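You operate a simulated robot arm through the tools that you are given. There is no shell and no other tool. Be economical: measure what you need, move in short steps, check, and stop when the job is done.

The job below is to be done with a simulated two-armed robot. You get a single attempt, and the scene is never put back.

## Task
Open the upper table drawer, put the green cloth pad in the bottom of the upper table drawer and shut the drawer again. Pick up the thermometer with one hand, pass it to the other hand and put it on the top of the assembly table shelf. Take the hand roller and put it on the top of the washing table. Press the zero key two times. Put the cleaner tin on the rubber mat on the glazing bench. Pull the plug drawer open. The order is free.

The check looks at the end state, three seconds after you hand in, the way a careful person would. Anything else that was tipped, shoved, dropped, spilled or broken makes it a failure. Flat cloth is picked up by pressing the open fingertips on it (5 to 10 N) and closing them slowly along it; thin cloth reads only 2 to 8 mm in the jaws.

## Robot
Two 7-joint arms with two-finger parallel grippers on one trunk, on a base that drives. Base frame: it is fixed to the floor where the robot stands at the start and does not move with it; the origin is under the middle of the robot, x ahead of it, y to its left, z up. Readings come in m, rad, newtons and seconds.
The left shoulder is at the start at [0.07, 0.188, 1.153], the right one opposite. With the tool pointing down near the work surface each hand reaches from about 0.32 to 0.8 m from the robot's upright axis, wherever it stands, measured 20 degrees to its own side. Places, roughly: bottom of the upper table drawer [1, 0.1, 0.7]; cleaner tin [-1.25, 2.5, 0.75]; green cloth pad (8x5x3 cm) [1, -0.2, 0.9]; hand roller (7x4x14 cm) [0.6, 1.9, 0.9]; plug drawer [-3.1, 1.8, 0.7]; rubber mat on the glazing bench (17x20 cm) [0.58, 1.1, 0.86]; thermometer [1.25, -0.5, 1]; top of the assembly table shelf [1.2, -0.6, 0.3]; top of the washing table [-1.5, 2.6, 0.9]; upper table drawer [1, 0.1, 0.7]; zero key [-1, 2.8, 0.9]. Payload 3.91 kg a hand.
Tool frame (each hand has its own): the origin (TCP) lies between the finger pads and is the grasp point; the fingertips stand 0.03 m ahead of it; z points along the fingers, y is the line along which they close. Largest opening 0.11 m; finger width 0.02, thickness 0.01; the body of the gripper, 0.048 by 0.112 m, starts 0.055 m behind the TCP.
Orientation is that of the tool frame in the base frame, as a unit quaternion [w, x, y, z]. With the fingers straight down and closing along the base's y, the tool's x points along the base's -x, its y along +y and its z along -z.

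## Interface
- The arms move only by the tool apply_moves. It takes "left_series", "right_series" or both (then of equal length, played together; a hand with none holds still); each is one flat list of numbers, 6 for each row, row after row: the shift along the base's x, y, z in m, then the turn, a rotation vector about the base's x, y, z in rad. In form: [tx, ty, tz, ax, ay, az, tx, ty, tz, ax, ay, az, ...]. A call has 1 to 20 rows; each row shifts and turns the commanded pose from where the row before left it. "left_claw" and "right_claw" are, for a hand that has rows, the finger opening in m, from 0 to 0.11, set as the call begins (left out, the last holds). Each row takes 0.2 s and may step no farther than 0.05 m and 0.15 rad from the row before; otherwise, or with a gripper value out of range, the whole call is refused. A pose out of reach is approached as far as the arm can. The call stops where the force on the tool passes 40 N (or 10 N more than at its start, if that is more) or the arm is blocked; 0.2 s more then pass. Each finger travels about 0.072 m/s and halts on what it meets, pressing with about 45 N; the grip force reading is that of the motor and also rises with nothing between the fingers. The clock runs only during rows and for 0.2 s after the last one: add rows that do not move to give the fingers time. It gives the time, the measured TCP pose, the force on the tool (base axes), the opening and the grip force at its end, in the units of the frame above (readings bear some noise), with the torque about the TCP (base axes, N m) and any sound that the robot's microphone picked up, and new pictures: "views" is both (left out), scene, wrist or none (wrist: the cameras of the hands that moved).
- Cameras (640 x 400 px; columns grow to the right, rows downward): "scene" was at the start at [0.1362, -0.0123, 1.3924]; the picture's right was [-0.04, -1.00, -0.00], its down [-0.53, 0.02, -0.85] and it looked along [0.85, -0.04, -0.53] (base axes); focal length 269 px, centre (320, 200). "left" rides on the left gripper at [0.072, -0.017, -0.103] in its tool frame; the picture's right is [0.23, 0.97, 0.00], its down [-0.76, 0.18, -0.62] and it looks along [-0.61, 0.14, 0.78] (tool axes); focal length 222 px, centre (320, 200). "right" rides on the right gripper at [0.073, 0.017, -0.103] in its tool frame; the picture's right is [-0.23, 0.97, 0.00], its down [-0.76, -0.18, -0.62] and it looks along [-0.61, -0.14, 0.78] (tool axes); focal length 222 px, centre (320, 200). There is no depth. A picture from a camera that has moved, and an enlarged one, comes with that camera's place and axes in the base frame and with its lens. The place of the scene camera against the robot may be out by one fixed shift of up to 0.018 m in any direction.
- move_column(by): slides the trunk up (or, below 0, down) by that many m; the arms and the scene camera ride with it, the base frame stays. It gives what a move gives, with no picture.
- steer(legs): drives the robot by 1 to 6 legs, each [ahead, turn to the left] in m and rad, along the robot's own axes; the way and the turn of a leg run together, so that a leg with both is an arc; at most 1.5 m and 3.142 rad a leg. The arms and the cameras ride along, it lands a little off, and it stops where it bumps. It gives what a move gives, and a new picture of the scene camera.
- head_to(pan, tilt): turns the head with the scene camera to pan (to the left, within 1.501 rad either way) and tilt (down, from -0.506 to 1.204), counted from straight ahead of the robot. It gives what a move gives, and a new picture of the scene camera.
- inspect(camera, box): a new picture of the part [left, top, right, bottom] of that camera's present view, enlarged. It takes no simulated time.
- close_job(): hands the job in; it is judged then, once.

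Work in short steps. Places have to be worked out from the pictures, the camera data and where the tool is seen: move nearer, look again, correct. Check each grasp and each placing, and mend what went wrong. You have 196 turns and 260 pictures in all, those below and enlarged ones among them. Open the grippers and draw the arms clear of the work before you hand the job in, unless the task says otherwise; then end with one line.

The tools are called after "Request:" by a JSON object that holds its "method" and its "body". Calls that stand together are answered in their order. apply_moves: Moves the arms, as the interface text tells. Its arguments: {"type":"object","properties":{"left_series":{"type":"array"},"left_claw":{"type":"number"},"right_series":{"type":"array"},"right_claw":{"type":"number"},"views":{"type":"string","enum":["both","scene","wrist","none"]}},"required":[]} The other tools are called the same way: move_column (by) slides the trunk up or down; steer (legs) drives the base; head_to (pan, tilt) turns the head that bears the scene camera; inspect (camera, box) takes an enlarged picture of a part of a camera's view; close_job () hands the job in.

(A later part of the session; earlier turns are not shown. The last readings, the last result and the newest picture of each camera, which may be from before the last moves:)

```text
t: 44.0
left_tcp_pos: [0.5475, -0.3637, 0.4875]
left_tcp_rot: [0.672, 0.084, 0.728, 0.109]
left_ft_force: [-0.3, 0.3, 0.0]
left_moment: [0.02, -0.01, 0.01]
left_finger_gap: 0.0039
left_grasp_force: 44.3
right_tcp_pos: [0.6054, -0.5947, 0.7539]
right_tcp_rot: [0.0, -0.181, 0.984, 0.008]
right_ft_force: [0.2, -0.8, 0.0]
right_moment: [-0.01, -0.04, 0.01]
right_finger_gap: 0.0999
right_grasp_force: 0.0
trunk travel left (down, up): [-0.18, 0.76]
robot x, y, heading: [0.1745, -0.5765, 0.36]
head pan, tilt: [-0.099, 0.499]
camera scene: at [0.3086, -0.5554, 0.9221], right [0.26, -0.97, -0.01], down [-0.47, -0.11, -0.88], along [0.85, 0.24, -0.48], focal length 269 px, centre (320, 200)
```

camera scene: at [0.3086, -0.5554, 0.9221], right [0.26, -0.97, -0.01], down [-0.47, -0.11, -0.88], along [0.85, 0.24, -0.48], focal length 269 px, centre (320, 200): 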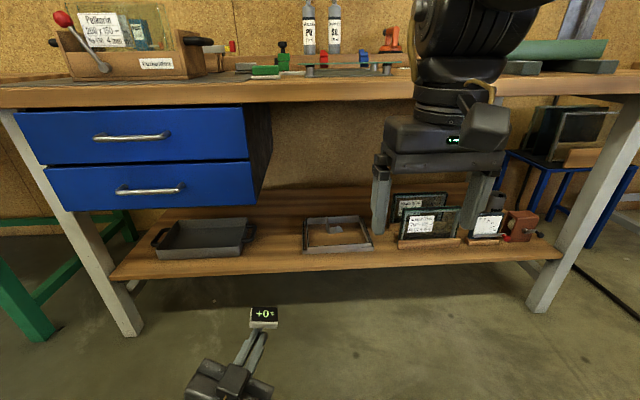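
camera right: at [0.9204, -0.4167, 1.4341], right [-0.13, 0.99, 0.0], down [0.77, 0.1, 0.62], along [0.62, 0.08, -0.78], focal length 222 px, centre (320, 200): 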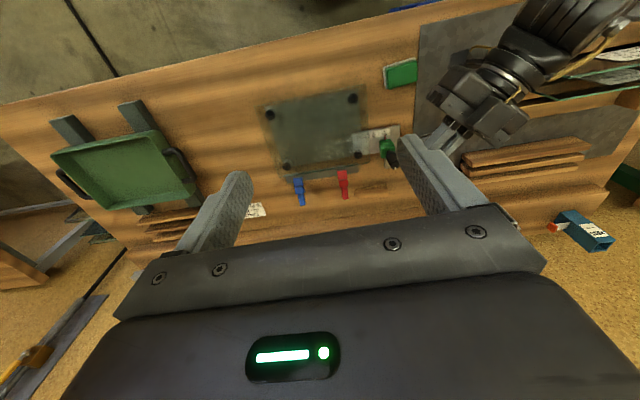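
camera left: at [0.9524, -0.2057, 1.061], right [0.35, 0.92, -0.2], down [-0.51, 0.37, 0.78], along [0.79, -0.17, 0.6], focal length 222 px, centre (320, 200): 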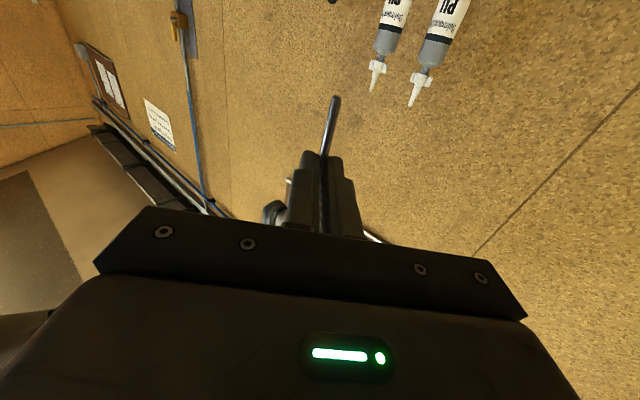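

Clear view: there is a free patch on the shelf between the grey tray and the frame tray, about (1.02,-0.19), 16 cm wide. I roll the left tool so the stem becomes horizontal, moving slightly forward for room.

Request:
{"method": "apply_moves", "body": {"left_series": [0.02, 0.008, 0, 0.144, 0.007, -0.01, 0.02, 0.008, 0, 0.144, 0.007, -0.01, 0.02, 0.008, 0, 0.144, 0.007, -0.01, 0.02, 0.008, 0, 0.144, 0.007, -0.01, 0.02, 0.008, 0, 0.144, 0.007, -0.01, 0, 0, 0, 0.144, 0.007, -0.01, 0, 0, 0, 0.144, 0.007, -0.01, 0, 0, 0, 0.144, 0.007, -0.01, 0, 0, 0, 0.144, 0.007, -0.01], "views": "scene"}}

```text
t: 44.9
left_tcp_pos: [0.5847, -0.3501, 0.4284]
left_tcp_rot: [0.586, 0.246, 0.74, 0.223]
left_ft_force: [0.0, 1.1, 0.0]
left_moment: [0.02, -0.01, -0.01]
left_finger_gap: 0.0043
left_grasp_force: 44.3
right_tcp_pos: [0.6043, -0.5931, 0.7563]
right_tcp_rot: [0.0, -0.181, 0.983, 0.008]
right_ft_force: [0.7, 0.1, 0.5]
right_moment: [0.01, 0.02, 0.01]
right_finger_gap: 0.1001
right_grasp_force: 0.0
trunk travel left (down, up): [-0.18, 0.76]
robot x, y, heading: [0.1752, -0.5753, 0.363]
head pan, tilt: [-0.099, 0.499]
stopped in row 4 (left hand): the arm was blocked; the commanded pose is now the measured one
camera scene: at [0.3084, -0.5554, 0.9238], right [0.26, -0.97, -0.01], down [-0.47, -0.11, -0.88], along [0.85, 0.24, -0.48], focal length 269 px, centre (320, 200)
```

scene: 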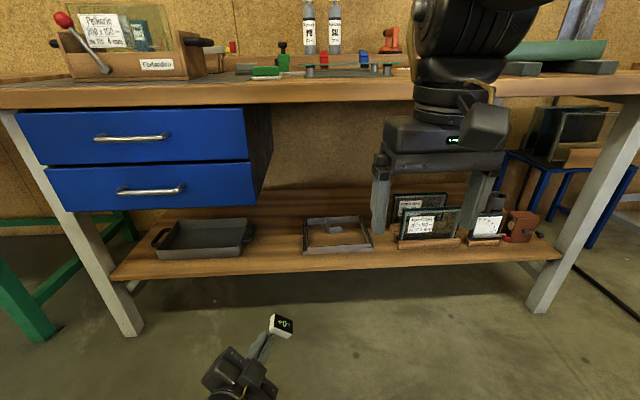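

Something blocks the left arm; I look down-left to see its elbow.

Request:
{"method": "head_to", "body": {"pan": 0.9, "tilt": 1.1}}

```text
t: 46.2
left_tcp_pos: [0.5837, -0.3506, 0.4295]
left_tcp_rot: [0.586, 0.247, 0.739, 0.224]
left_ft_force: [-0.9, 0.4, -0.8]
left_moment: [0.02, 0.01, 0.0]
left_finger_gap: 0.0041
left_grasp_force: 44.7
right_tcp_pos: [0.6039, -0.5952, 0.7561]
right_tcp_rot: [0.0, -0.18, 0.984, 0.007]
right_ft_force: [0.6, -0.3, 0.1]
right_moment: [0.0, 0.0, 0.0]
right_finger_gap: 0.1002
right_grasp_force: 0.1
trunk travel left (down, up): [-0.18, 0.76]
robot x, y, heading: [0.1742, -0.5757, 0.363]
head pan, tilt: [0.901, 1.1]
camera scene: at [0.2389, -0.5193, 0.8768], right [0.95, -0.3, -0.01], down [-0.27, -0.84, -0.47], along [0.13, 0.45, -0.88], focal length 269 px, centre (320, 200)
```

scene: 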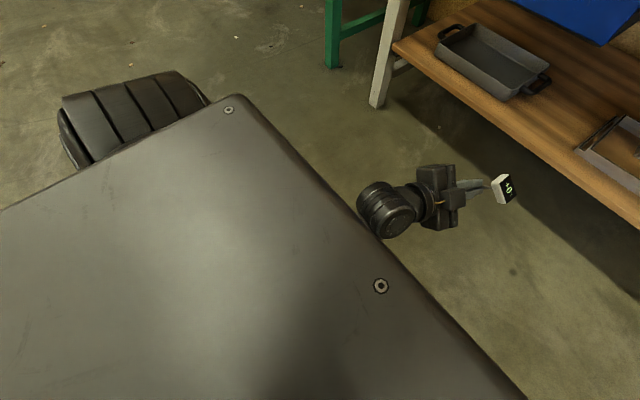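

The wrist is cramped against the robot's own torso plate. I extend the left hand forward by 14 cm first, then continue the roll.

Request:
{"method": "apply_moves", "body": {"left_series": [0.035, 0.013, 0, 0, 0, 0, 0.035, 0.013, 0, 0, 0, 0, 0.035, 0.013, 0, 0, 0, 0, 0.035, 0.013, 0, 0, 0, 0], "views": "scene"}}

```text
t: 46.9
left_tcp_pos: [0.6329, -0.3374, 0.3668]
left_tcp_rot: [0.545, 0.242, 0.781, 0.187]
left_ft_force: [-0.7, -0.6, -0.1]
left_moment: [0.03, -0.01, 0.02]
left_finger_gap: 0.0041
left_grasp_force: 44.3
right_tcp_pos: [0.6028, -0.597, 0.7578]
right_tcp_rot: [0.002, -0.18, 0.984, 0.01]
right_ft_force: [-0.3, -0.5, 0.0]
right_moment: [-0.01, 0.0, 0.04]
right_finger_gap: 0.0999
right_grasp_force: 0.0
trunk travel left (down, up): [-0.18, 0.76]
robot x, y, heading: [0.1742, -0.5772, 0.364]
head pan, tilt: [0.901, 1.1]
stopped in row 3 (left hand): the arm was blocked; the commanded pose is now the measured one
camera scene: at [0.2373, -0.5222, 0.8779], right [0.95, -0.3, -0.01], down [-0.27, -0.84, -0.47], along [0.14, 0.45, -0.88], focal length 269 px, centre (320, 200)
```

scene: 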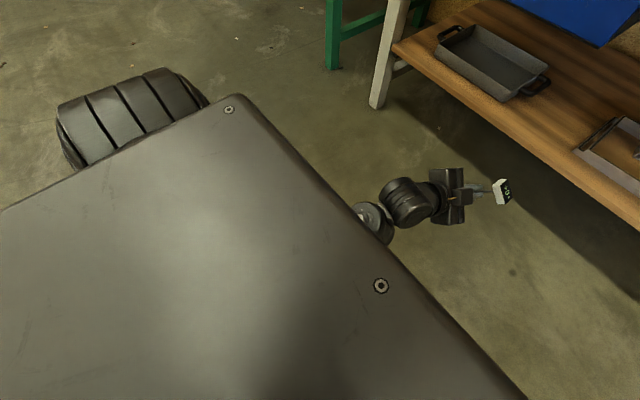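

The elbow likely bears on the base below. I raise the trunk 0.15 and extend the arm then.

Request:
{"method": "move_column", "body": {"by": 0.15}}

Request:
{"method": "apply_moves", "body": {"left_series": [0.035, 0.013, 0, 0, 0, 0, 0.035, 0.013, 0, 0, 0, 0, 0.035, 0.013, 0, 0, 0, 0], "views": "scene"}}

```text
t: 48.7
left_tcp_pos: [0.632, -0.3336, 0.5023]
left_tcp_rot: [0.547, 0.236, 0.783, 0.178]
left_ft_force: [-0.1, -1.6, 0.8]
left_moment: [-0.01, 0.0, 0.0]
left_finger_gap: 0.0039
left_grasp_force: 44.4
right_tcp_pos: [0.6033, -0.5846, 0.8993]
right_tcp_rot: [0.001, -0.18, 0.984, 0.002]
right_ft_force: [0.3, 0.3, -0.3]
right_moment: [0.0, -0.03, -0.01]
right_finger_gap: 0.0999
right_grasp_force: 0.0
trunk travel left (down, up): [-0.33, 0.61]
robot x, y, heading: [0.1764, -0.5802, 0.36]
head pan, tilt: [0.901, 1.1]
```

```text
t: 49.5
left_tcp_pos: [0.7365, -0.2927, 0.5019]
left_tcp_rot: [0.547, 0.235, 0.783, 0.177]
left_ft_force: [0.5, -0.7, 0.2]
left_moment: [0.05, -0.02, -0.02]
left_finger_gap: 0.0043
left_grasp_force: 44.3
right_tcp_pos: [0.6023, -0.5847, 0.8986]
right_tcp_rot: [0.0, -0.181, 0.984, 0.002]
right_ft_force: [-0.3, 0.0, 0.0]
right_moment: [0.03, 0.02, -0.02]
right_finger_gap: 0.1001
right_grasp_force: 0.0
trunk travel left (down, up): [-0.33, 0.61]
robot x, y, heading: [0.1748, -0.5756, 0.364]
head pan, tilt: [0.901, 1.1]
camera scene: at [0.2367, -0.5076, 1.0175], right [0.95, -0.3, 0.0], down [-0.27, -0.85, -0.45], along [0.14, 0.43, -0.89], focal length 269 px, centre (320, 200)
```

scene: 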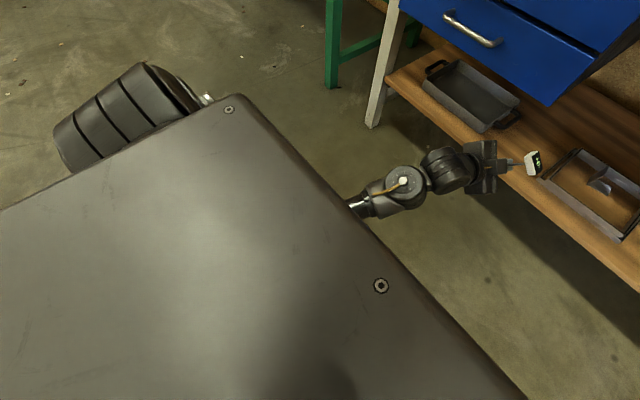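

That freed it. I continue: finish the roll, yaw to the table's direction and pitch down to about 45°.

Request:
{"method": "apply_moves", "body": {"left_series": [0, 0, 0, 0.13, 0.003, -0.0465, 0, 0, 0, 0.13, 0.003, -0.0465, 0, 0, 0, 0.13, 0.003, -0.0465, 0, 0, 0, 0.13, 0.003, -0.0465, 0, 0, 0, 0.13, 0.003, -0.0465, 0, 0, 0, 0.13, 0.003, -0.0465, 0, 0, 0, 0.13, 0.003, -0.0465, 0, 0, 0, 0, 0, 0.114, 0, 0, 0, 0, 0, 0.114, 0, 0, 0, 0, 0, 0.114, 0, 0, 0, -0.05, 0.136, 0, 0, 0, 0, -0.05, 0.136, 0, 0, 0, 0, -0.05, 0.136, 0], "views": "scene"}}

```text
t: 52.3
left_tcp_pos: [0.7351, -0.2948, 0.5016]
left_tcp_rot: [0.215, 0.526, 0.759, 0.317]
left_ft_force: [0.0, 0.0, 0.6]
left_moment: [0.01, 0.0, 0.0]
left_finger_gap: 0.0042
left_grasp_force: 44.5
right_tcp_pos: [0.6032, -0.5842, 0.8996]
right_tcp_rot: [0.001, -0.18, 0.984, 0.001]
right_ft_force: [0.9, -1.3, -0.1]
right_moment: [-0.01, 0.0, -0.06]
right_finger_gap: 0.1
right_grasp_force: 0.0
trunk travel left (down, up): [-0.33, 0.61]
robot x, y, heading: [0.1757, -0.578, 0.357]
head pan, tilt: [0.901, 1.1]
camera scene: at [0.2366, -0.5076, 1.0175], right [0.95, -0.3, 0.0], down [-0.27, -0.85, -0.45], along [0.14, 0.43, -0.89], focal length 269 px, centre (320, 200)
```

scene: 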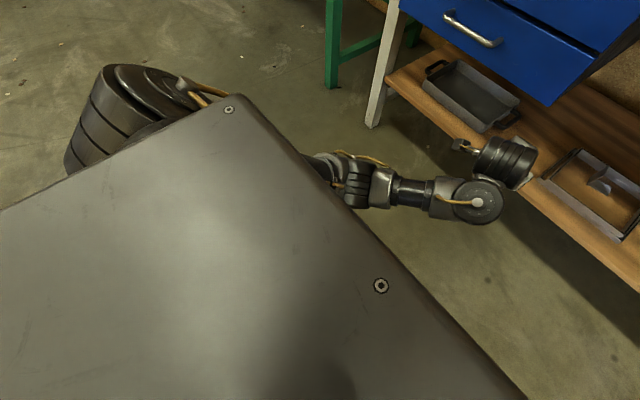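

Orientation is as wanted (tool 45° forward-down, stem along the table). I lower the hand to z≈0.40 and look at the shelf before driving in.

Request:
{"method": "apply_moves", "body": {"left_series": [0, 0, -0.035, 0, 0, 0, 0, 0, -0.035, 0, 0, 0, 0, 0, -0.03, 0, 0, 0], "views": "none"}}

Request:
{"method": "head_to", "body": {"pan": 0.1, "tilt": 0.6}}

```text
t: 53.1
left_tcp_pos: [0.7348, -0.2953, 0.4027]
left_tcp_rot: [0.216, 0.526, 0.758, 0.319]
left_ft_force: [-0.1, -1.2, -0.1]
left_moment: [0.02, 0.05, -0.02]
left_finger_gap: 0.0042
left_grasp_force: 43.7
right_tcp_pos: [0.6017, -0.5853, 0.8983]
right_tcp_rot: [0.001, -0.181, 0.984, 0.002]
right_ft_force: [-0.7, 0.5, -0.3]
right_moment: [0.0, 0.03, 0.01]
right_finger_gap: 0.1
right_grasp_force: 0.0
trunk travel left (down, up): [-0.33, 0.61]
robot x, y, heading: [0.1717, -0.5771, 0.363]
head pan, tilt: [0.901, 1.1]
```

```text
t: 54.2
left_tcp_pos: [0.7352, -0.2944, 0.404]
left_tcp_rot: [0.216, 0.526, 0.758, 0.319]
left_ft_force: [0.9, -0.3, 0.3]
left_moment: [0.02, 0.02, 0.0]
left_finger_gap: 0.0041
left_grasp_force: 44.8
right_tcp_pos: [0.6039, -0.5855, 0.8993]
right_tcp_rot: [0.001, -0.18, 0.984, 0.001]
right_ft_force: [-0.3, 0.4, -0.2]
right_moment: [0.0, -0.02, 0.03]
right_finger_gap: 0.1001
right_grasp_force: 0.1
trunk travel left (down, up): [-0.33, 0.61]
robot x, y, heading: [0.1761, -0.579, 0.361]
head pan, tilt: [0.099, 0.6]
camera scene: at [0.2965, -0.5283, 1.0561], right [0.45, -0.89, 0.0], down [-0.51, -0.25, -0.82], along [0.74, 0.37, -0.57], focal length 269 px, centre (320, 200)
```

scene: 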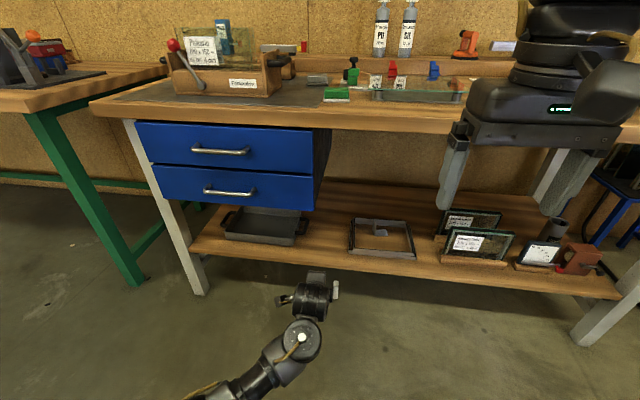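

The patch spans table-coordinate t≈0.466–0.629; the hand is at 0.535, fine. I drive in 0.28 m.

Request:
{"method": "steer", "body": {"legs": [[0.28, 0]]}}

```text
t: 56.1
left_tcp_pos: [0.9973, -0.1928, 0.4032]
left_tcp_rot: [0.215, 0.525, 0.76, 0.319]
left_ft_force: [0.1, 0.4, 0.6]
left_moment: [0.01, 0.0, 0.03]
left_finger_gap: 0.0041
left_grasp_force: 43.7
right_tcp_pos: [0.8659, -0.4833, 0.8996]
right_tcp_rot: [0.001, -0.181, 0.983, 0.0]
right_ft_force: [-0.1, -0.1, -0.1]
right_moment: [-0.03, 0.0, 0.01]
right_finger_gap: 0.1
right_grasp_force: 0.1
trunk travel left (down, up): [-0.33, 0.61]
robot x, y, heading: [0.4354, -0.4769, 0.366]
head pan, tilt: [0.099, 0.6]
camera scene: at [0.5594, -0.4277, 1.0561], right [0.45, -0.89, 0.0], down [-0.51, -0.25, -0.82], along [0.74, 0.37, -0.57], focal length 269 px, centre (320, 200)
```

scene: 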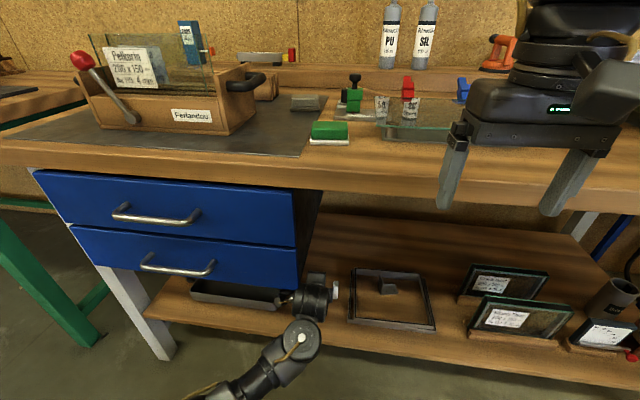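

Hand is under the table over the patch. I check through the left wrist camera.

Request:
{"method": "inspect", "body": {"camera": "left", "box": [0, 0, 640, 400]}}

Request:
{"method": "inspect", "body": {"camera": "scene", "box": [240, 225, 448, 355]}}

```text
1.00 times, centred on (320, 200) of left (not enlarged: the box is as wide or as high as the picture)
camera zoom: at [0.8932, -0.1563, 0.4645], right [0.56, 0.45, 0.69], down [-0.02, -0.83, 0.56], along [0.83, -0.33, -0.46], focal length 222 px, centre (320, 200)
```

zoom: 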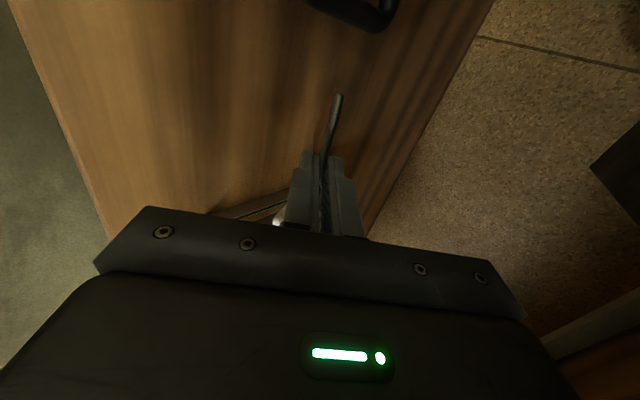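

```text
3.08 times, centred on (344, 290) of scene
camera zoom: at [0.5594, -0.4277, 1.0561], right [0.45, -0.89, 0.0], down [-0.51, -0.25, -0.82], along [0.74, 0.37, -0.57], focal length 829 px, centre (246, -77)
```

zoom: 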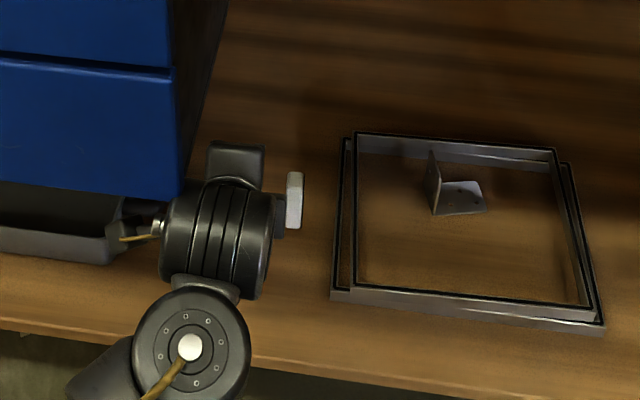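

The gap is clear. I lower gently, watching the force.

Request:
{"method": "apply_moves", "body": {"left_series": [0, 0, -0.025, 0, 0, 0, 0, 0, -0.02, 0, 0, 0, 0, 0, -0.01, 0, 0, 0, 0, 0, 0, 0, 0, 0], "views": "wrist"}}

```text
t: 57.1
left_tcp_pos: [0.9983, -0.1933, 0.3478]
left_tcp_rot: [0.215, 0.525, 0.759, 0.319]
left_ft_force: [0.1, 0.0, -0.4]
left_moment: [0.03, 0.04, -0.03]
left_finger_gap: 0.0038
left_grasp_force: 44.3
right_tcp_pos: [0.8642, -0.4843, 0.8992]
right_tcp_rot: [0.001, -0.181, 0.983, 0.001]
right_ft_force: [-0.1, 0.4, -0.1]
right_moment: [0.0, -0.02, 0.01]
right_finger_gap: 0.0996
right_grasp_force: 0.0
trunk travel left (down, up): [-0.33, 0.61]
robot x, y, heading: [0.4318, -0.4766, 0.365]
head pan, tilt: [0.099, 0.6]
camera left: at [0.8932, -0.1565, 0.4094], right [0.56, 0.45, 0.69], down [-0.02, -0.83, 0.56], along [0.83, -0.33, -0.45], focal length 222 px, centre (320, 200)
```

left: 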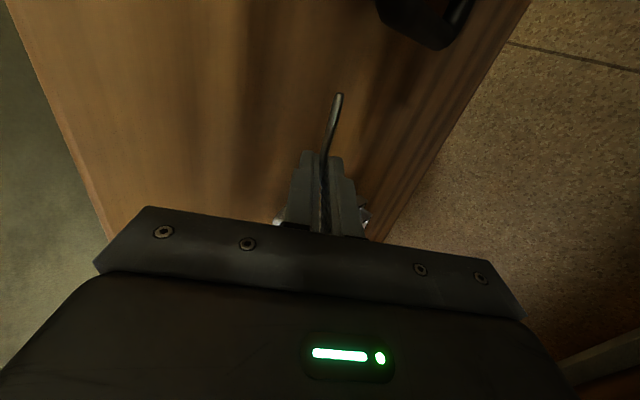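

No contact yet at z 0.348. I go on 1 cm at a time.

Request:
{"method": "apply_moves", "body": {"left_series": [0, 0, -0.01, 0, 0, 0, 0, 0, 0, 0, 0, 0], "views": "none"}}

Request:
{"method": "apply_moves", "body": {"left_series": [0, 0, -0.008, 0, 0, 0, 0, 0, 0, 0, 0, 0], "views": "none"}}

Request:
{"method": "apply_moves", "body": {"left_series": [0, 0, -0.006, 0, 0, 0, 0, 0, 0, 0, 0, 0], "views": "wrist"}}

```text
t: 57.8
left_tcp_pos: [0.9991, -0.1927, 0.3417]
left_tcp_rot: [0.218, 0.523, 0.759, 0.321]
left_ft_force: [-1.8, 0.0, 11.6]
left_moment: [-0.47, -0.41, -0.07]
left_finger_gap: 0.0043
left_grasp_force: 43.8
right_tcp_pos: [0.8633, -0.4836, 0.8998]
right_tcp_rot: [0.001, -0.182, 0.983, 0.001]
right_ft_force: [0.2, -0.4, -0.7]
right_moment: [-0.01, -0.02, -0.03]
right_finger_gap: 0.0998
right_grasp_force: 0.1
trunk travel left (down, up): [-0.33, 0.61]
robot x, y, heading: [0.4347, -0.4749, 0.365]
head pan, tilt: [0.099, 0.6]
```

```text
t: 58.4
left_tcp_pos: [0.9985, -0.1934, 0.3315]
left_tcp_rot: [0.217, 0.525, 0.759, 0.319]
left_ft_force: [2.3, -0.3, 18.1]
left_moment: [-0.65, -0.7, 0.15]
left_finger_gap: 0.0004
left_grasp_force: 38.0
right_tcp_pos: [0.863, -0.4836, 0.9002]
right_tcp_rot: [0.002, -0.181, 0.983, 0.001]
right_ft_force: [-1.1, 0.5, -0.2]
right_moment: [0.01, 0.03, 0.02]
right_finger_gap: 0.0997
right_grasp_force: 0.0
trunk travel left (down, up): [-0.33, 0.61]
robot x, y, heading: [0.4349, -0.477, 0.365]
head pan, tilt: [0.099, 0.6]
```

```text
t: 59.0
left_tcp_pos: [0.9999, -0.1933, 0.3302]
left_tcp_rot: [0.218, 0.524, 0.758, 0.322]
left_ft_force: [3.2, 0.6, 34.1]
left_moment: [-0.98, -0.81, 0.09]
left_finger_gap: 0.0027
left_grasp_force: 42.3
right_tcp_pos: [0.8627, -0.4852, 0.9002]
right_tcp_rot: [0.003, -0.182, 0.983, 0.001]
right_ft_force: [0.8, 1.4, 0.3]
right_moment: [0.03, 0.01, 0.02]
right_finger_gap: 0.0997
right_grasp_force: 0.0
trunk travel left (down, up): [-0.33, 0.61]
robot x, y, heading: [0.4361, -0.4771, 0.363]
head pan, tilt: [0.099, 0.6]
camera left: at [0.8935, -0.1568, 0.3902], right [0.55, 0.45, 0.7], down [-0.03, -0.83, 0.56], along [0.83, -0.33, -0.45], focal length 222 px, centre (320, 200)
```

left: 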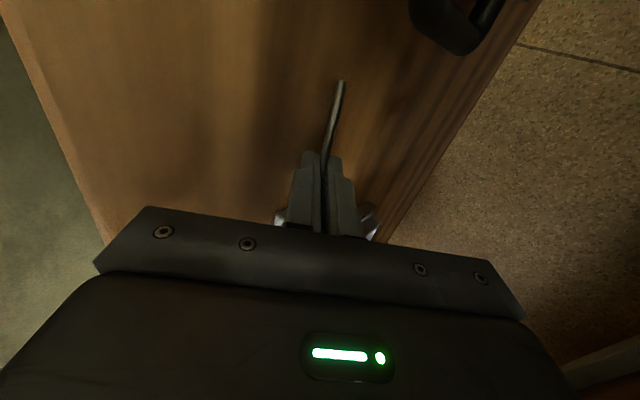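

Head touches the shelf (34 N). I ease up a few mm, open a little and back out along the tool axis.

Request:
{"method": "apply_moves", "body": {"left_series": [0, 0, 0.006, 0, 0, 0, 0, 0, 0, 0, 0, 0], "views": "none"}}

Request:
{"method": "apply_moves", "body": {"left_series": [0, 0, 0, 0, 0, 0, 0, 0, 0, 0, 0, 0], "left_claw": 0.02, "views": "wrist"}}

```text
t: 59.5
left_tcp_pos: [0.9975, -0.1933, 0.3295]
left_tcp_rot: [0.215, 0.525, 0.759, 0.319]
left_ft_force: [-0.6, -0.3, 17.0]
left_moment: [-0.51, -0.6, 0.05]
left_finger_gap: 0.0001
left_grasp_force: 37.2
right_tcp_pos: [0.8627, -0.484, 0.8987]
right_tcp_rot: [0.002, -0.181, 0.983, 0.001]
right_ft_force: [1.6, 1.1, -0.1]
right_moment: [0.0, 0.01, 0.02]
right_finger_gap: 0.1002
right_grasp_force: 0.0
trunk travel left (down, up): [-0.33, 0.61]
robot x, y, heading: [0.4323, -0.4734, 0.37]
head pan, tilt: [0.099, 0.6]
```

```text
t: 60.1
left_tcp_pos: [0.9988, -0.1912, 0.3325]
left_tcp_rot: [0.216, 0.524, 0.759, 0.321]
left_ft_force: [11.0, 7.5, 16.0]
left_moment: [0.25, -0.54, 0.07]
left_finger_gap: 0.0103
left_grasp_force: 0.1
right_tcp_pos: [0.8635, -0.4839, 0.9001]
right_tcp_rot: [0.002, -0.183, 0.983, 0.001]
right_ft_force: [-0.5, 0.2, 0.0]
right_moment: [0.01, -0.02, -0.01]
right_finger_gap: 0.1002
right_grasp_force: 0.0
trunk travel left (down, up): [-0.33, 0.61]
robot x, y, heading: [0.4356, -0.4775, 0.368]
head pan, tilt: [0.099, 0.6]
camera left: at [0.8931, -0.1555, 0.3935], right [0.56, 0.45, 0.7], down [-0.02, -0.83, 0.56], along [0.83, -0.33, -0.45], focal length 222 px, centre (320, 200)
```

left: 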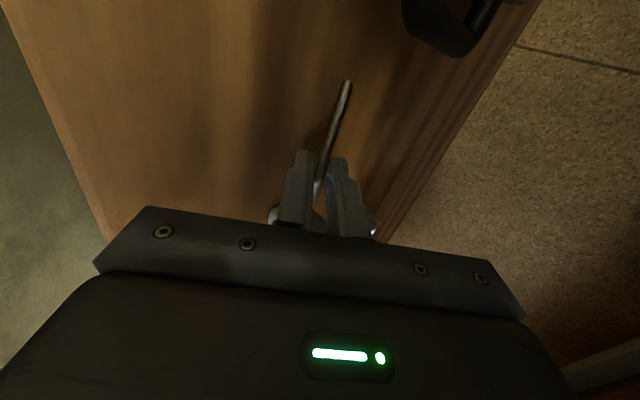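

It is released (10 mm gap, lower finger bearing on the shelf). I back out along the tool axis.

Request:
{"method": "apply_moves", "body": {"left_series": [-0.007, -0.0025, 0.007, 0, 0, 0, -0.013, -0.005, 0.014, 0, 0, 0, -0.02, -0.008, 0.021, 0, 0, 0, -0.026, -0.01, 0.028, 0, 0, 0], "views": "both"}}

```text
t: 61.1
left_tcp_pos: [0.9314, -0.2195, 0.3993]
left_tcp_rot: [0.215, 0.525, 0.759, 0.319]
left_ft_force: [-0.3, -0.7, 0.2]
left_moment: [0.04, 0.0, 0.02]
left_finger_gap: 0.02
left_grasp_force: 0.1
right_tcp_pos: [0.865, -0.4847, 0.8983]
right_tcp_rot: [0.001, -0.18, 0.984, 0.001]
right_ft_force: [0.6, 0.8, -0.2]
right_moment: [0.01, -0.02, -0.02]
right_finger_gap: 0.1
right_grasp_force: 0.0
trunk travel left (down, up): [-0.33, 0.61]
robot x, y, heading: [0.4395, -0.4758, 0.367]
head pan, tilt: [0.099, 0.6]
camera scene: at [0.5587, -0.4279, 1.0561], right [0.45, -0.89, 0.0], down [-0.51, -0.25, -0.83], along [0.74, 0.37, -0.56], focal length 269 px, centre (320, 200)
camera left: at [0.8262, -0.1822, 0.461], right [0.56, 0.45, 0.69], down [-0.02, -0.83, 0.56], along [0.83, -0.33, -0.46], focal length 222 px, centre (320, 200)
```

scene: 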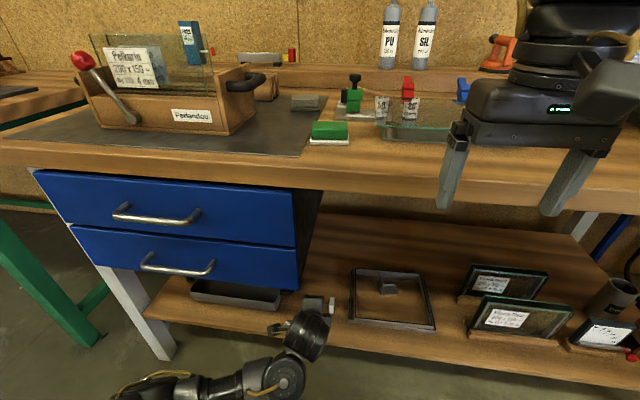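
left: 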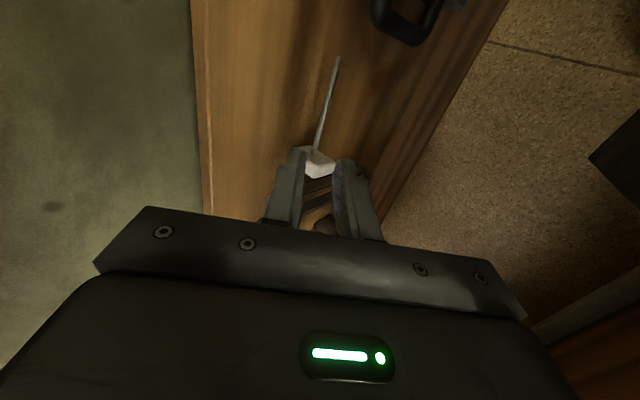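

The thermometer lies on the shelf, well inside. Now the drawer: I back off and shift left so the left hand faces the upper drawer handle (≈(0.768,0.003,0.765)).

Request:
{"method": "steer", "body": {"legs": [[-0.15, 0], [0, -0.5], [-0.3, 0], [0, 0.5]]}}

```text
t: 67.0
left_tcp_pos: [0.4907, -0.2307, 0.3982]
left_tcp_rot: [0.216, 0.524, 0.76, 0.319]
left_ft_force: [0.0, 0.0, -0.4]
left_moment: [0.02, 0.05, -0.01]
left_finger_gap: 0.02
left_grasp_force: 0.0
right_tcp_pos: [0.4245, -0.4964, 0.8989]
right_tcp_rot: [0.001, -0.181, 0.983, 0.0]
right_ft_force: [0.4, 0.0, -0.3]
right_moment: [-0.01, 0.02, 0.0]
right_finger_gap: 0.1
right_grasp_force: 0.1
trunk travel left (down, up): [-0.33, 0.61]
robot x, y, heading: [-0.004, -0.4888, 0.365]
head pan, tilt: [0.099, 0.6]
camera scene: at [0.1191, -0.4408, 1.0562], right [0.45, -0.89, 0.0], down [-0.51, -0.25, -0.82], along [0.74, 0.37, -0.57], focal length 269 px, centre (320, 200)
```

scene: 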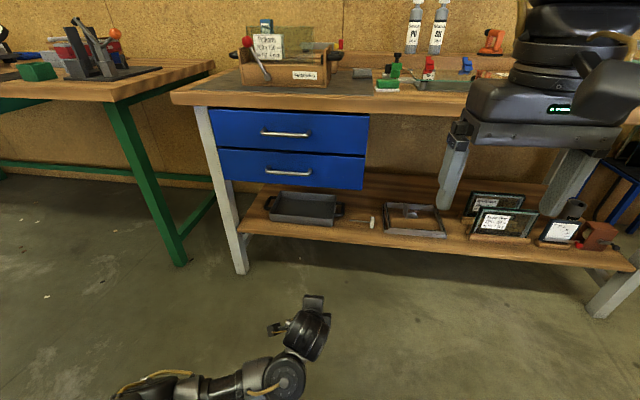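

The handle is at about (0.765,-0.003,0.766). I raise the left hand to that height, line it up and level it, with the jaws closing vertically.

Request:
{"method": "apply_moves", "body": {"left_series": [-0.005, 0.0136, 0.046, 0, 0, 0, -0.005, 0.0136, 0.046, 0.041, -0.109, 0, -0.005, 0.0136, 0.046, 0.041, -0.109, 0, -0.005, 0.0136, 0.046, 0.041, -0.109, 0, -0.005, 0.0136, 0.046, 0.041, -0.109, 0, -0.005, 0.0136, 0.046, 0.041, -0.109, 0, -0.005, 0.0136, 0.046, 0.041, -0.109, 0, -0.005, 0.0136, 0.046, 0, 0, 0], "left_claw": 0.06}}

```text
t: 68.8
left_tcp_pos: [0.4519, -0.1218, 0.7692]
left_tcp_rot: [0.383, 0.416, 0.606, 0.559]
left_ft_force: [1.1, -0.1, -0.4]
left_moment: [-0.02, -0.01, -0.01]
left_finger_gap: 0.0599
left_grasp_force: 0.1
right_tcp_pos: [0.4246, -0.496, 0.8999]
right_tcp_rot: [0.0, -0.183, 0.983, 0.0]
right_ft_force: [-0.1, -0.5, 0.3]
right_moment: [-0.03, 0.03, -0.06]
right_finger_gap: 0.0999
right_grasp_force: 0.1
trunk travel left (down, up): [-0.33, 0.61]
robot x, y, heading: [-0.0003, -0.4894, 0.367]
head pan, tilt: [0.099, 0.6]
camera scene: at [0.1188, -0.4405, 1.0562], right [0.45, -0.89, 0.0], down [-0.5, -0.25, -0.82], along [0.74, 0.37, -0.57], focal length 269 px, centre (320, 200)
camera left: at [0.3292, -0.0923, 0.761], right [-0.01, 0.24, 0.97], down [-0.29, -0.93, 0.23], along [0.96, -0.28, 0.08], focal length 222 px, centre (320, 200)
```

scene: 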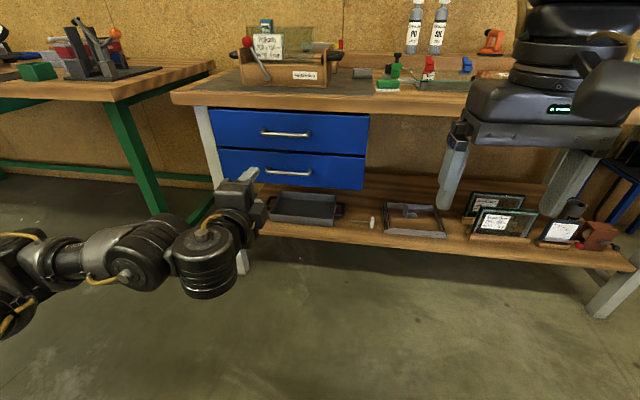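
left: 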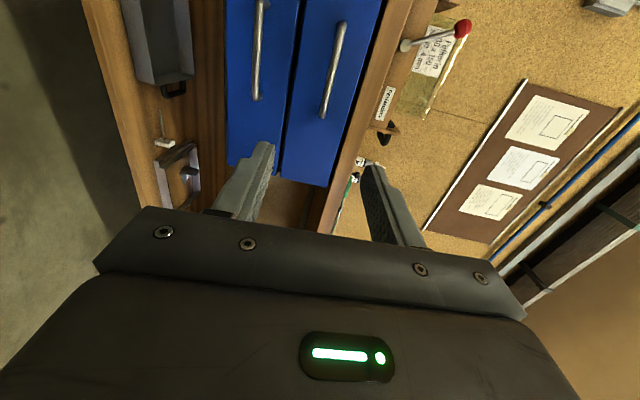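

Aligned (tool level, t matches, z within 5 mm). I drive forward 0.28 so the fingertips come up to the bar.

Request:
{"method": "steer", "body": {"legs": [[0.28, 0]]}}

Request:
{"method": "inspect", "body": {"camera": "left", "box": [0, 0, 640, 400]}}

```text
t: 70.8
left_tcp_pos: [0.7141, -0.0245, 0.7686]
left_tcp_rot: [0.383, 0.417, 0.606, 0.559]
left_ft_force: [0.5, 0.6, -0.3]
left_moment: [-0.02, -0.02, 0.02]
left_finger_gap: 0.0599
left_grasp_force: 0.1
right_tcp_pos: [0.6877, -0.3976, 0.8991]
right_tcp_rot: [0.001, -0.181, 0.984, 0.001]
right_ft_force: [-1.2, 0.8, -0.2]
right_moment: [-0.02, 0.02, -0.01]
right_finger_gap: 0.0999
right_grasp_force: 0.0
trunk travel left (down, up): [-0.33, 0.61]
robot x, y, heading: [0.2605, -0.3926, 0.361]
head pan, tilt: [0.099, 0.6]
camera scene: at [0.382, -0.3409, 1.0561], right [0.45, -0.89, 0.0], down [-0.51, -0.25, -0.82], along [0.74, 0.37, -0.57], focal length 269 px, centre (320, 200)
```

scene: 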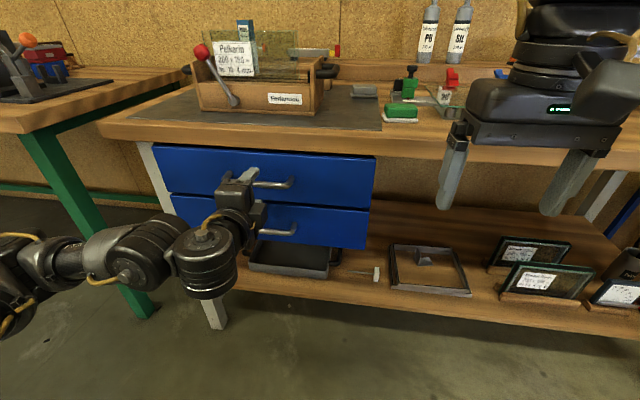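

```text
1.00 times, centred on (320, 200) of left (not enlarged: the box is as wide or as high as the picture)
camera zoom: at [0.593, 0.0069, 0.7603], right [-0.01, 0.24, 0.97], down [-0.29, -0.93, 0.23], along [0.96, -0.28, 0.08], focal length 222 px, centre (320, 200)
```

zoom: 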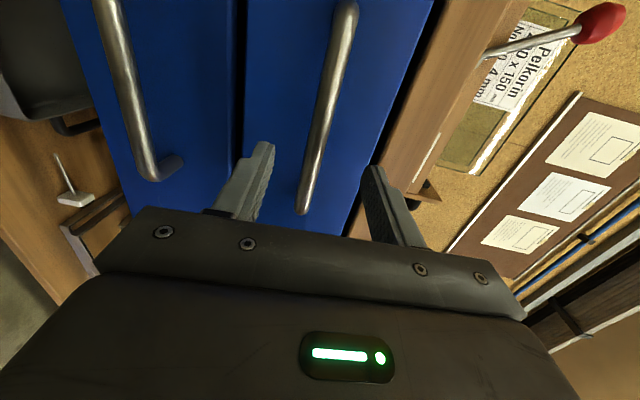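

Triangulating the bar's right end gives n≈0.72, z≈0.764: the bar is 5.5 cm ahead of the TCP. I advance the arm 4 cm and close.

Request:
{"method": "apply_moves", "body": {"left_series": [0.0187, 0.007, -0.003, 0, 0, 0, 0.0187, 0.007, 0, 0, 0, 0], "views": "wrist"}}

Request:
{"method": "apply_moves", "body": {"left_series": [0, 0, 0, 0, 0, 0, 0, 0, 0, 0, 0, 0, 0, 0, 0, 0, 0, 0], "left_claw": 0.0, "views": "wrist"}}

```text
t: 71.4
left_tcp_pos: [0.7543, -0.0082, 0.7664]
left_tcp_rot: [0.383, 0.417, 0.606, 0.558]
left_ft_force: [-0.2, 0.2, -0.6]
left_moment: [0.01, -0.02, 0.02]
left_finger_gap: 0.06
left_grasp_force: 0.1
right_tcp_pos: [0.6869, -0.3965, 0.8995]
right_tcp_rot: [0.0, -0.18, 0.984, 0.001]
right_ft_force: [-0.1, 0.1, -0.7]
right_moment: [-0.01, 0.01, 0.01]
right_finger_gap: 0.1
right_grasp_force: 0.1
trunk travel left (down, up): [-0.33, 0.61]
robot x, y, heading: [0.2578, -0.3916, 0.361]
head pan, tilt: [0.099, 0.6]
camera left: at [0.6304, 0.0211, 0.7578], right [-0.01, 0.24, 0.97], down [-0.29, -0.93, 0.23], along [0.96, -0.28, 0.08], focal length 222 px, centre (320, 200)
```

left: 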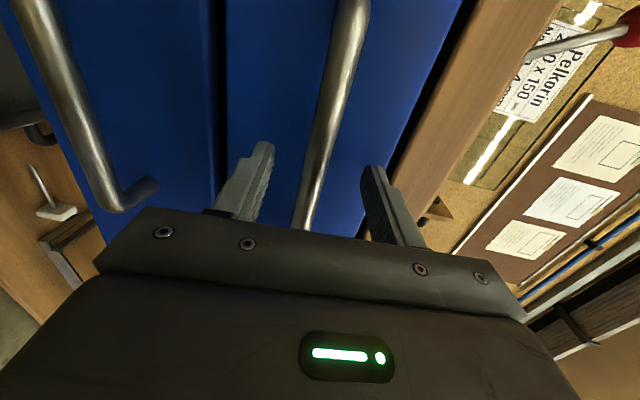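

```text
t: 72.2
left_tcp_pos: [0.7535, -0.0096, 0.7607]
left_tcp_rot: [0.381, 0.421, 0.606, 0.557]
left_ft_force: [-16.7, -8.9, -33.6]
left_moment: [-0.12, 0.18, 0.23]
left_finger_gap: 0.0138
left_grasp_force: 45.1
right_tcp_pos: [0.6871, -0.3977, 0.8981]
right_tcp_rot: [0.001, -0.18, 0.984, 0.0]
right_ft_force: [0.7, 0.3, -0.4]
right_moment: [-0.02, -0.01, 0.03]
right_finger_gap: 0.0999
right_grasp_force: 0.0
trunk travel left (down, up): [-0.33, 0.61]
robot x, y, heading: [0.258, -0.3923, 0.368]
head pan, tilt: [0.099, 0.6]
camera left: at [0.6302, 0.0215, 0.7539], right [0.0, 0.24, 0.97], down [-0.29, -0.93, 0.23], along [0.96, -0.29, 0.07], focal length 222 px, centre (320, 200)
```

left: 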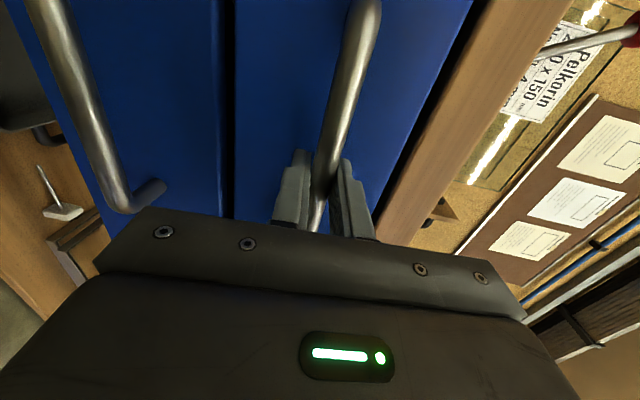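

Gripped the bar (13.8 mm). I ease the hand 5 mm down to relieve the strain, and pull by driving back 0.25 m.

Request:
{"method": "apply_moves", "body": {"left_series": [0, 0, -0.006, 0, 0, 0, 0, 0, 0, 0, 0, 0], "views": "none"}}

Request:
{"method": "steer", "body": {"legs": [[-0.25, 0]]}}

```text
t: 72.8
left_tcp_pos: [0.7534, -0.0089, 0.7616]
left_tcp_rot: [0.384, 0.417, 0.605, 0.559]
left_ft_force: [-10.4, -2.4, -12.8]
left_moment: [0.03, 0.16, -1.41]
left_finger_gap: 0.0136
left_grasp_force: 45.0
right_tcp_pos: [0.6872, -0.397, 0.8997]
right_tcp_rot: [0.001, -0.181, 0.984, 0.0]
right_ft_force: [0.1, 0.6, -0.1]
right_moment: [-0.03, 0.01, -0.01]
right_finger_gap: 0.1001
right_grasp_force: 0.0
trunk travel left (down, up): [-0.33, 0.61]
robot x, y, heading: [0.2587, -0.3906, 0.362]
head pan, tilt: [0.099, 0.6]
```

```text
t: 74.6
left_tcp_pos: [0.5181, -0.0958, 0.7596]
left_tcp_rot: [0.383, 0.414, 0.606, 0.56]
left_ft_force: [-10.4, 28.3, 10.9]
left_moment: [0.28, 0.03, -0.04]
left_finger_gap: 0.0136
left_grasp_force: 45.1
right_tcp_pos: [0.4531, -0.4828, 0.9011]
right_tcp_rot: [0.001, -0.181, 0.983, 0.0]
right_ft_force: [-0.5, -0.6, 0.0]
right_moment: [-0.02, 0.01, 0.01]
right_finger_gap: 0.1
right_grasp_force: 0.0
trunk travel left (down, up): [-0.33, 0.61]
robot x, y, heading: [0.0278, -0.4774, 0.369]
head pan, tilt: [0.099, 0.6]
camera scene: at [0.1465, -0.4273, 1.0564], right [0.45, -0.89, 0.0], down [-0.5, -0.26, -0.83], along [0.74, 0.37, -0.56], focal length 269 px, centre (320, 200)
```

scene: 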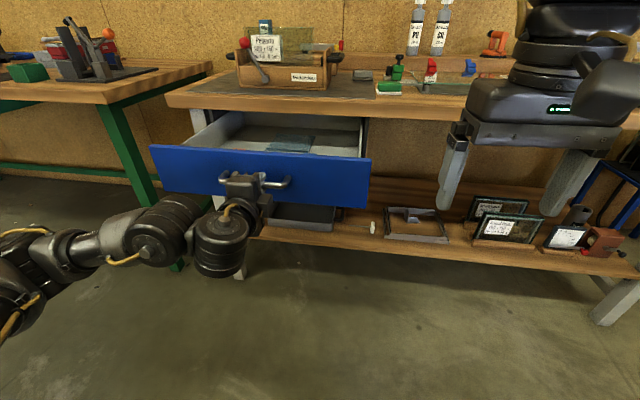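

The drawer is open ~25 cm; there is some item at its back. I release the handle and draw the left hand back.

Request:
{"method": "apply_moves", "body": {"left_series": [0, 0, 0, 0, 0, 0, 0, 0, 0, 0, 0, 0, 0, 0, 0, 0, 0, 0], "left_claw": 0.06, "views": "none"}}

Request:
{"method": "steer", "body": {"legs": [[-0.12, 0]]}}

```text
t: 75.4
left_tcp_pos: [0.5198, -0.0967, 0.7606]
left_tcp_rot: [0.382, 0.415, 0.607, 0.56]
left_ft_force: [0.1, -0.4, 0.8]
left_moment: [0.03, 0.02, 0.0]
left_finger_gap: 0.0599
left_grasp_force: 0.0
right_tcp_pos: [0.4534, -0.4851, 0.8994]
right_tcp_rot: [0.001, -0.181, 0.983, 0.002]
right_ft_force: [0.6, -0.6, -0.2]
right_moment: [-0.04, -0.03, 0.01]
right_finger_gap: 0.1
right_grasp_force: 0.0
trunk travel left (down, up): [-0.33, 0.61]
robot x, y, heading: [0.0272, -0.4825, 0.366]
head pan, tilt: [0.099, 0.6]
```

```text
t: 76.6
left_tcp_pos: [0.4071, -0.1394, 0.7614]
left_tcp_rot: [0.383, 0.415, 0.606, 0.561]
left_ft_force: [-0.1, 0.0, 0.7]
left_moment: [-0.02, 0.04, -0.01]
left_finger_gap: 0.0602
left_grasp_force: 0.1
right_tcp_pos: [0.3426, -0.5277, 0.8994]
right_tcp_rot: [0.002, -0.182, 0.983, 0.001]
right_ft_force: [-0.3, -0.4, 1.3]
right_moment: [0.0, -0.03, -0.02]
right_finger_gap: 0.1002
right_grasp_force: 0.0
trunk travel left (down, up): [-0.33, 0.61]
robot x, y, heading: [-0.0829, -0.521, 0.365]
head pan, tilt: [0.099, 0.6]
camera scene: at [0.0365, -0.4727, 1.0564], right [0.45, -0.89, 0.0], down [-0.5, -0.25, -0.83], along [0.74, 0.37, -0.56], focal length 269 px, centre (320, 200)
```

scene: 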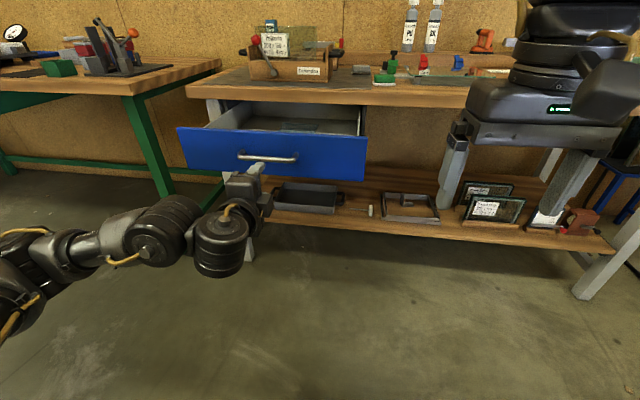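

Drawer remains open. I raise the trunk back to the first height, move the left arm aside, and take station for the pad.

Request:
{"method": "move_column", "body": {"by": 0.35}}

Request:
{"method": "apply_moves", "body": {"left_series": [-0.03, 0.03, 0.02, 0, 0, 0, -0.03, 0.03, 0.02, 0, 0, 0, -0.02, 0.035, 0.02, 0, 0, 0, -0.015, 0.04, 0.0, 0, 0, 0], "views": "none"}}

Request:
{"method": "steer", "body": {"legs": [[0, -0.19], [0.367, 0], [0, 0.19]]}}

Request:
{"method": "head_to", "body": {"pan": 0.1, "tilt": 0.85}}

```text
t: 80.0
left_tcp_pos: [0.4086, -0.1384, 1.1103]
left_tcp_rot: [0.381, 0.415, 0.606, 0.561]
left_ft_force: [0.6, 0.0, -0.2]
left_moment: [0.0, 0.01, 0.01]
left_finger_gap: 0.0602
left_grasp_force: 0.1
right_tcp_pos: [0.3429, -0.5282, 1.2494]
right_tcp_rot: [0.001, -0.181, 0.983, 0.001]
right_ft_force: [0.7, 0.2, -0.8]
right_moment: [-0.04, 0.01, -0.04]
right_finger_gap: 0.1001
right_grasp_force: 0.1
trunk travel left (down, up): [-0.68, 0.26]
robot x, y, heading: [-0.0836, -0.5206, 0.366]
head pan, tilt: [0.099, 0.6]
```

```text
t: 81.0
left_tcp_pos: [0.3134, -0.0045, 1.1697]
left_tcp_rot: [0.383, 0.414, 0.607, 0.56]
left_ft_force: [0.1, 0.6, 0.2]
left_moment: [-0.02, -0.02, -0.06]
left_finger_gap: 0.0603
left_grasp_force: 0.0
right_tcp_pos: [0.3444, -0.5271, 1.2493]
right_tcp_rot: [0.0, -0.181, 0.984, 0.0]
right_ft_force: [0.2, 0.1, 0.0]
right_moment: [-0.01, 0.0, 0.02]
right_finger_gap: 0.0997
right_grasp_force: 0.1
trunk travel left (down, up): [-0.68, 0.26]
robot x, y, heading: [-0.0894, -0.5266, 0.365]
head pan, tilt: [0.099, 0.6]
```

```text
t: 84.8
left_tcp_pos: [0.6734, 0.06, 1.1701]
left_tcp_rot: [0.382, 0.414, 0.607, 0.56]
left_ft_force: [0.4, 0.0, 0.1]
left_moment: [-0.02, 0.01, -0.01]
left_finger_gap: 0.06
left_grasp_force: 0.2
right_tcp_pos: [0.7031, -0.464, 1.2492]
right_tcp_rot: [0.0, -0.182, 0.983, 0.001]
right_ft_force: [0.4, 0.4, -0.3]
right_moment: [-0.03, 0.01, 0.01]
right_finger_gap: 0.1001
right_grasp_force: 0.0
trunk travel left (down, up): [-0.68, 0.26]
robot x, y, heading: [0.2728, -0.4601, 0.367]
head pan, tilt: [0.099, 0.6]
camera scene: at [0.3978, -0.4082, 1.4061], right [0.45, -0.89, 0.0], down [-0.51, -0.25, -0.82], along [0.74, 0.37, -0.57], focal length 269 px, centre (320, 200)
```

scene: 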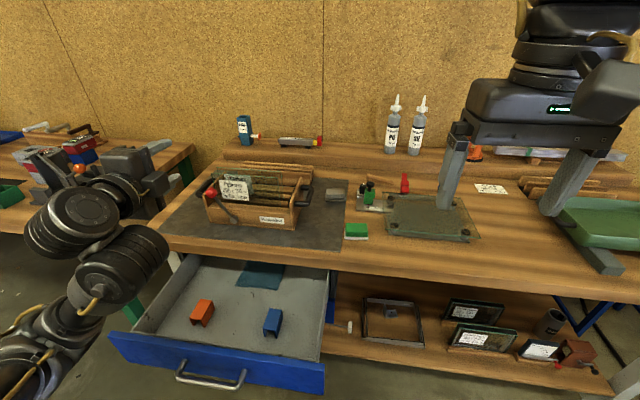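

```text
t: 85.6
left_tcp_pos: [0.6722, 0.0599, 1.1692]
left_tcp_rot: [0.382, 0.415, 0.607, 0.56]
left_ft_force: [-0.1, -0.2, 0.0]
left_moment: [-0.03, 0.04, -0.01]
left_finger_gap: 0.06
left_grasp_force: 0.1
right_tcp_pos: [0.7028, -0.4634, 1.2488]
right_tcp_rot: [0.001, -0.183, 0.983, 0.001]
right_ft_force: [-0.1, 0.3, -0.3]
right_moment: [0.02, -0.01, -0.01]
right_finger_gap: 0.1
right_grasp_force: 0.1
trunk travel left (down, up): [-0.68, 0.26]
robot x, y, heading: [0.2732, -0.4558, 0.365]
head pan, tilt: [0.099, 0.85]
camera scene: at [0.3882, -0.4131, 1.3854], right [0.45, -0.89, 0.0], down [-0.67, -0.34, -0.66], along [0.59, 0.3, -0.75], focal length 269 px, centre (320, 200)
```

scene: 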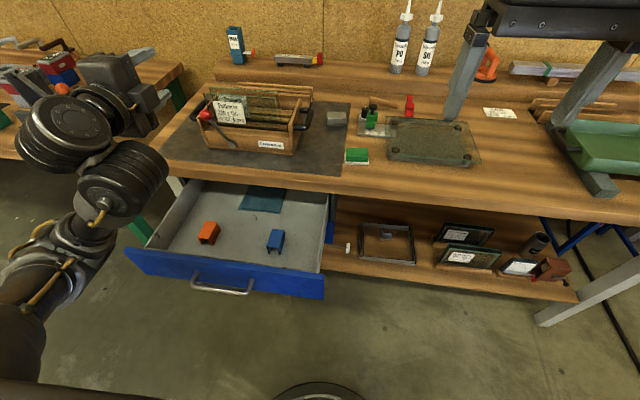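

The drawer holds an orange and a blue clip and a cloth; the pad can go between the clips. I bring the right hand above the pad (≈(0.965,-0.235)).

Request:
{"method": "apply_moves", "body": {"right_series": [0.029, 0.0253, -0.022, 0, 0, 0, 0.029, 0.0253, -0.022, 0, 0, 0, 0.029, 0.0253, -0.022, 0, 0, 0, 0.029, 0.0253, -0.022, 0, 0, 0, 0.029, 0.0253, -0.022, 0, 0, 0, 0.029, 0.0253, -0.022, 0, 0, 0, 0.029, 0.0253, -0.022, 0, 0, 0, 0.029, 0.0253, -0.022, 0, 0, 0, 0.029, 0.0253, -0.022, 0, 0, 0]}}

```text
t: 87.6
left_tcp_pos: [0.6744, 0.0623, 1.1687]
left_tcp_rot: [0.382, 0.414, 0.608, 0.56]
left_ft_force: [0.5, 0.4, 0.3]
left_moment: [-0.03, -0.04, -0.03]
left_finger_gap: 0.0598
left_grasp_force: 0.1
right_tcp_pos: [0.9003, -0.2499, 1.0602]
right_tcp_rot: [0.001, -0.182, 0.983, -0.001]
right_ft_force: [-0.1, 0.5, 0.6]
right_moment: [-0.04, 0.05, -0.01]
right_finger_gap: 0.1001
right_grasp_force: 0.0
right hand out of reach, approached as far as the arm can: row 8, 9
trunk travel left (down, up): [-0.68, 0.26]
robot x, y, heading: [0.2768, -0.4597, 0.362]
head pan, tilt: [0.099, 0.85]
camera scene: at [0.389, -0.4104, 1.3852], right [0.45, -0.89, 0.0], down [-0.67, -0.34, -0.66], along [0.59, 0.29, -0.75], focal length 269 px, centre (320, 200)
camera right: at [0.8246, -0.2597, 1.1635], right [-0.14, 0.99, 0.0], down [0.77, 0.11, 0.62], along [0.62, 0.09, -0.78], focal length 222 px, centre (320, 200)
```

scene: 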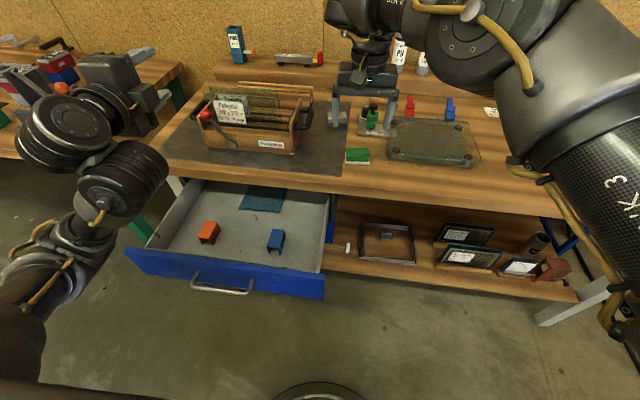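
right: 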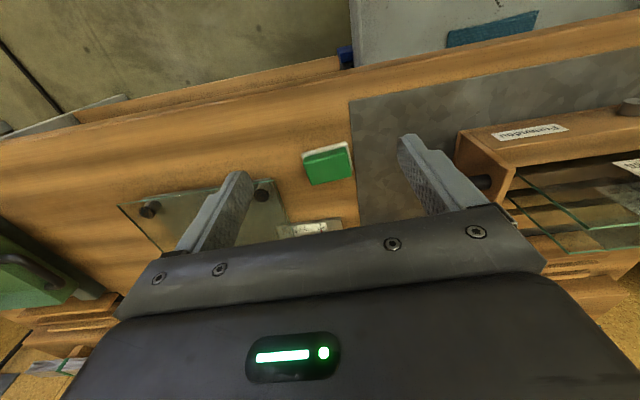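

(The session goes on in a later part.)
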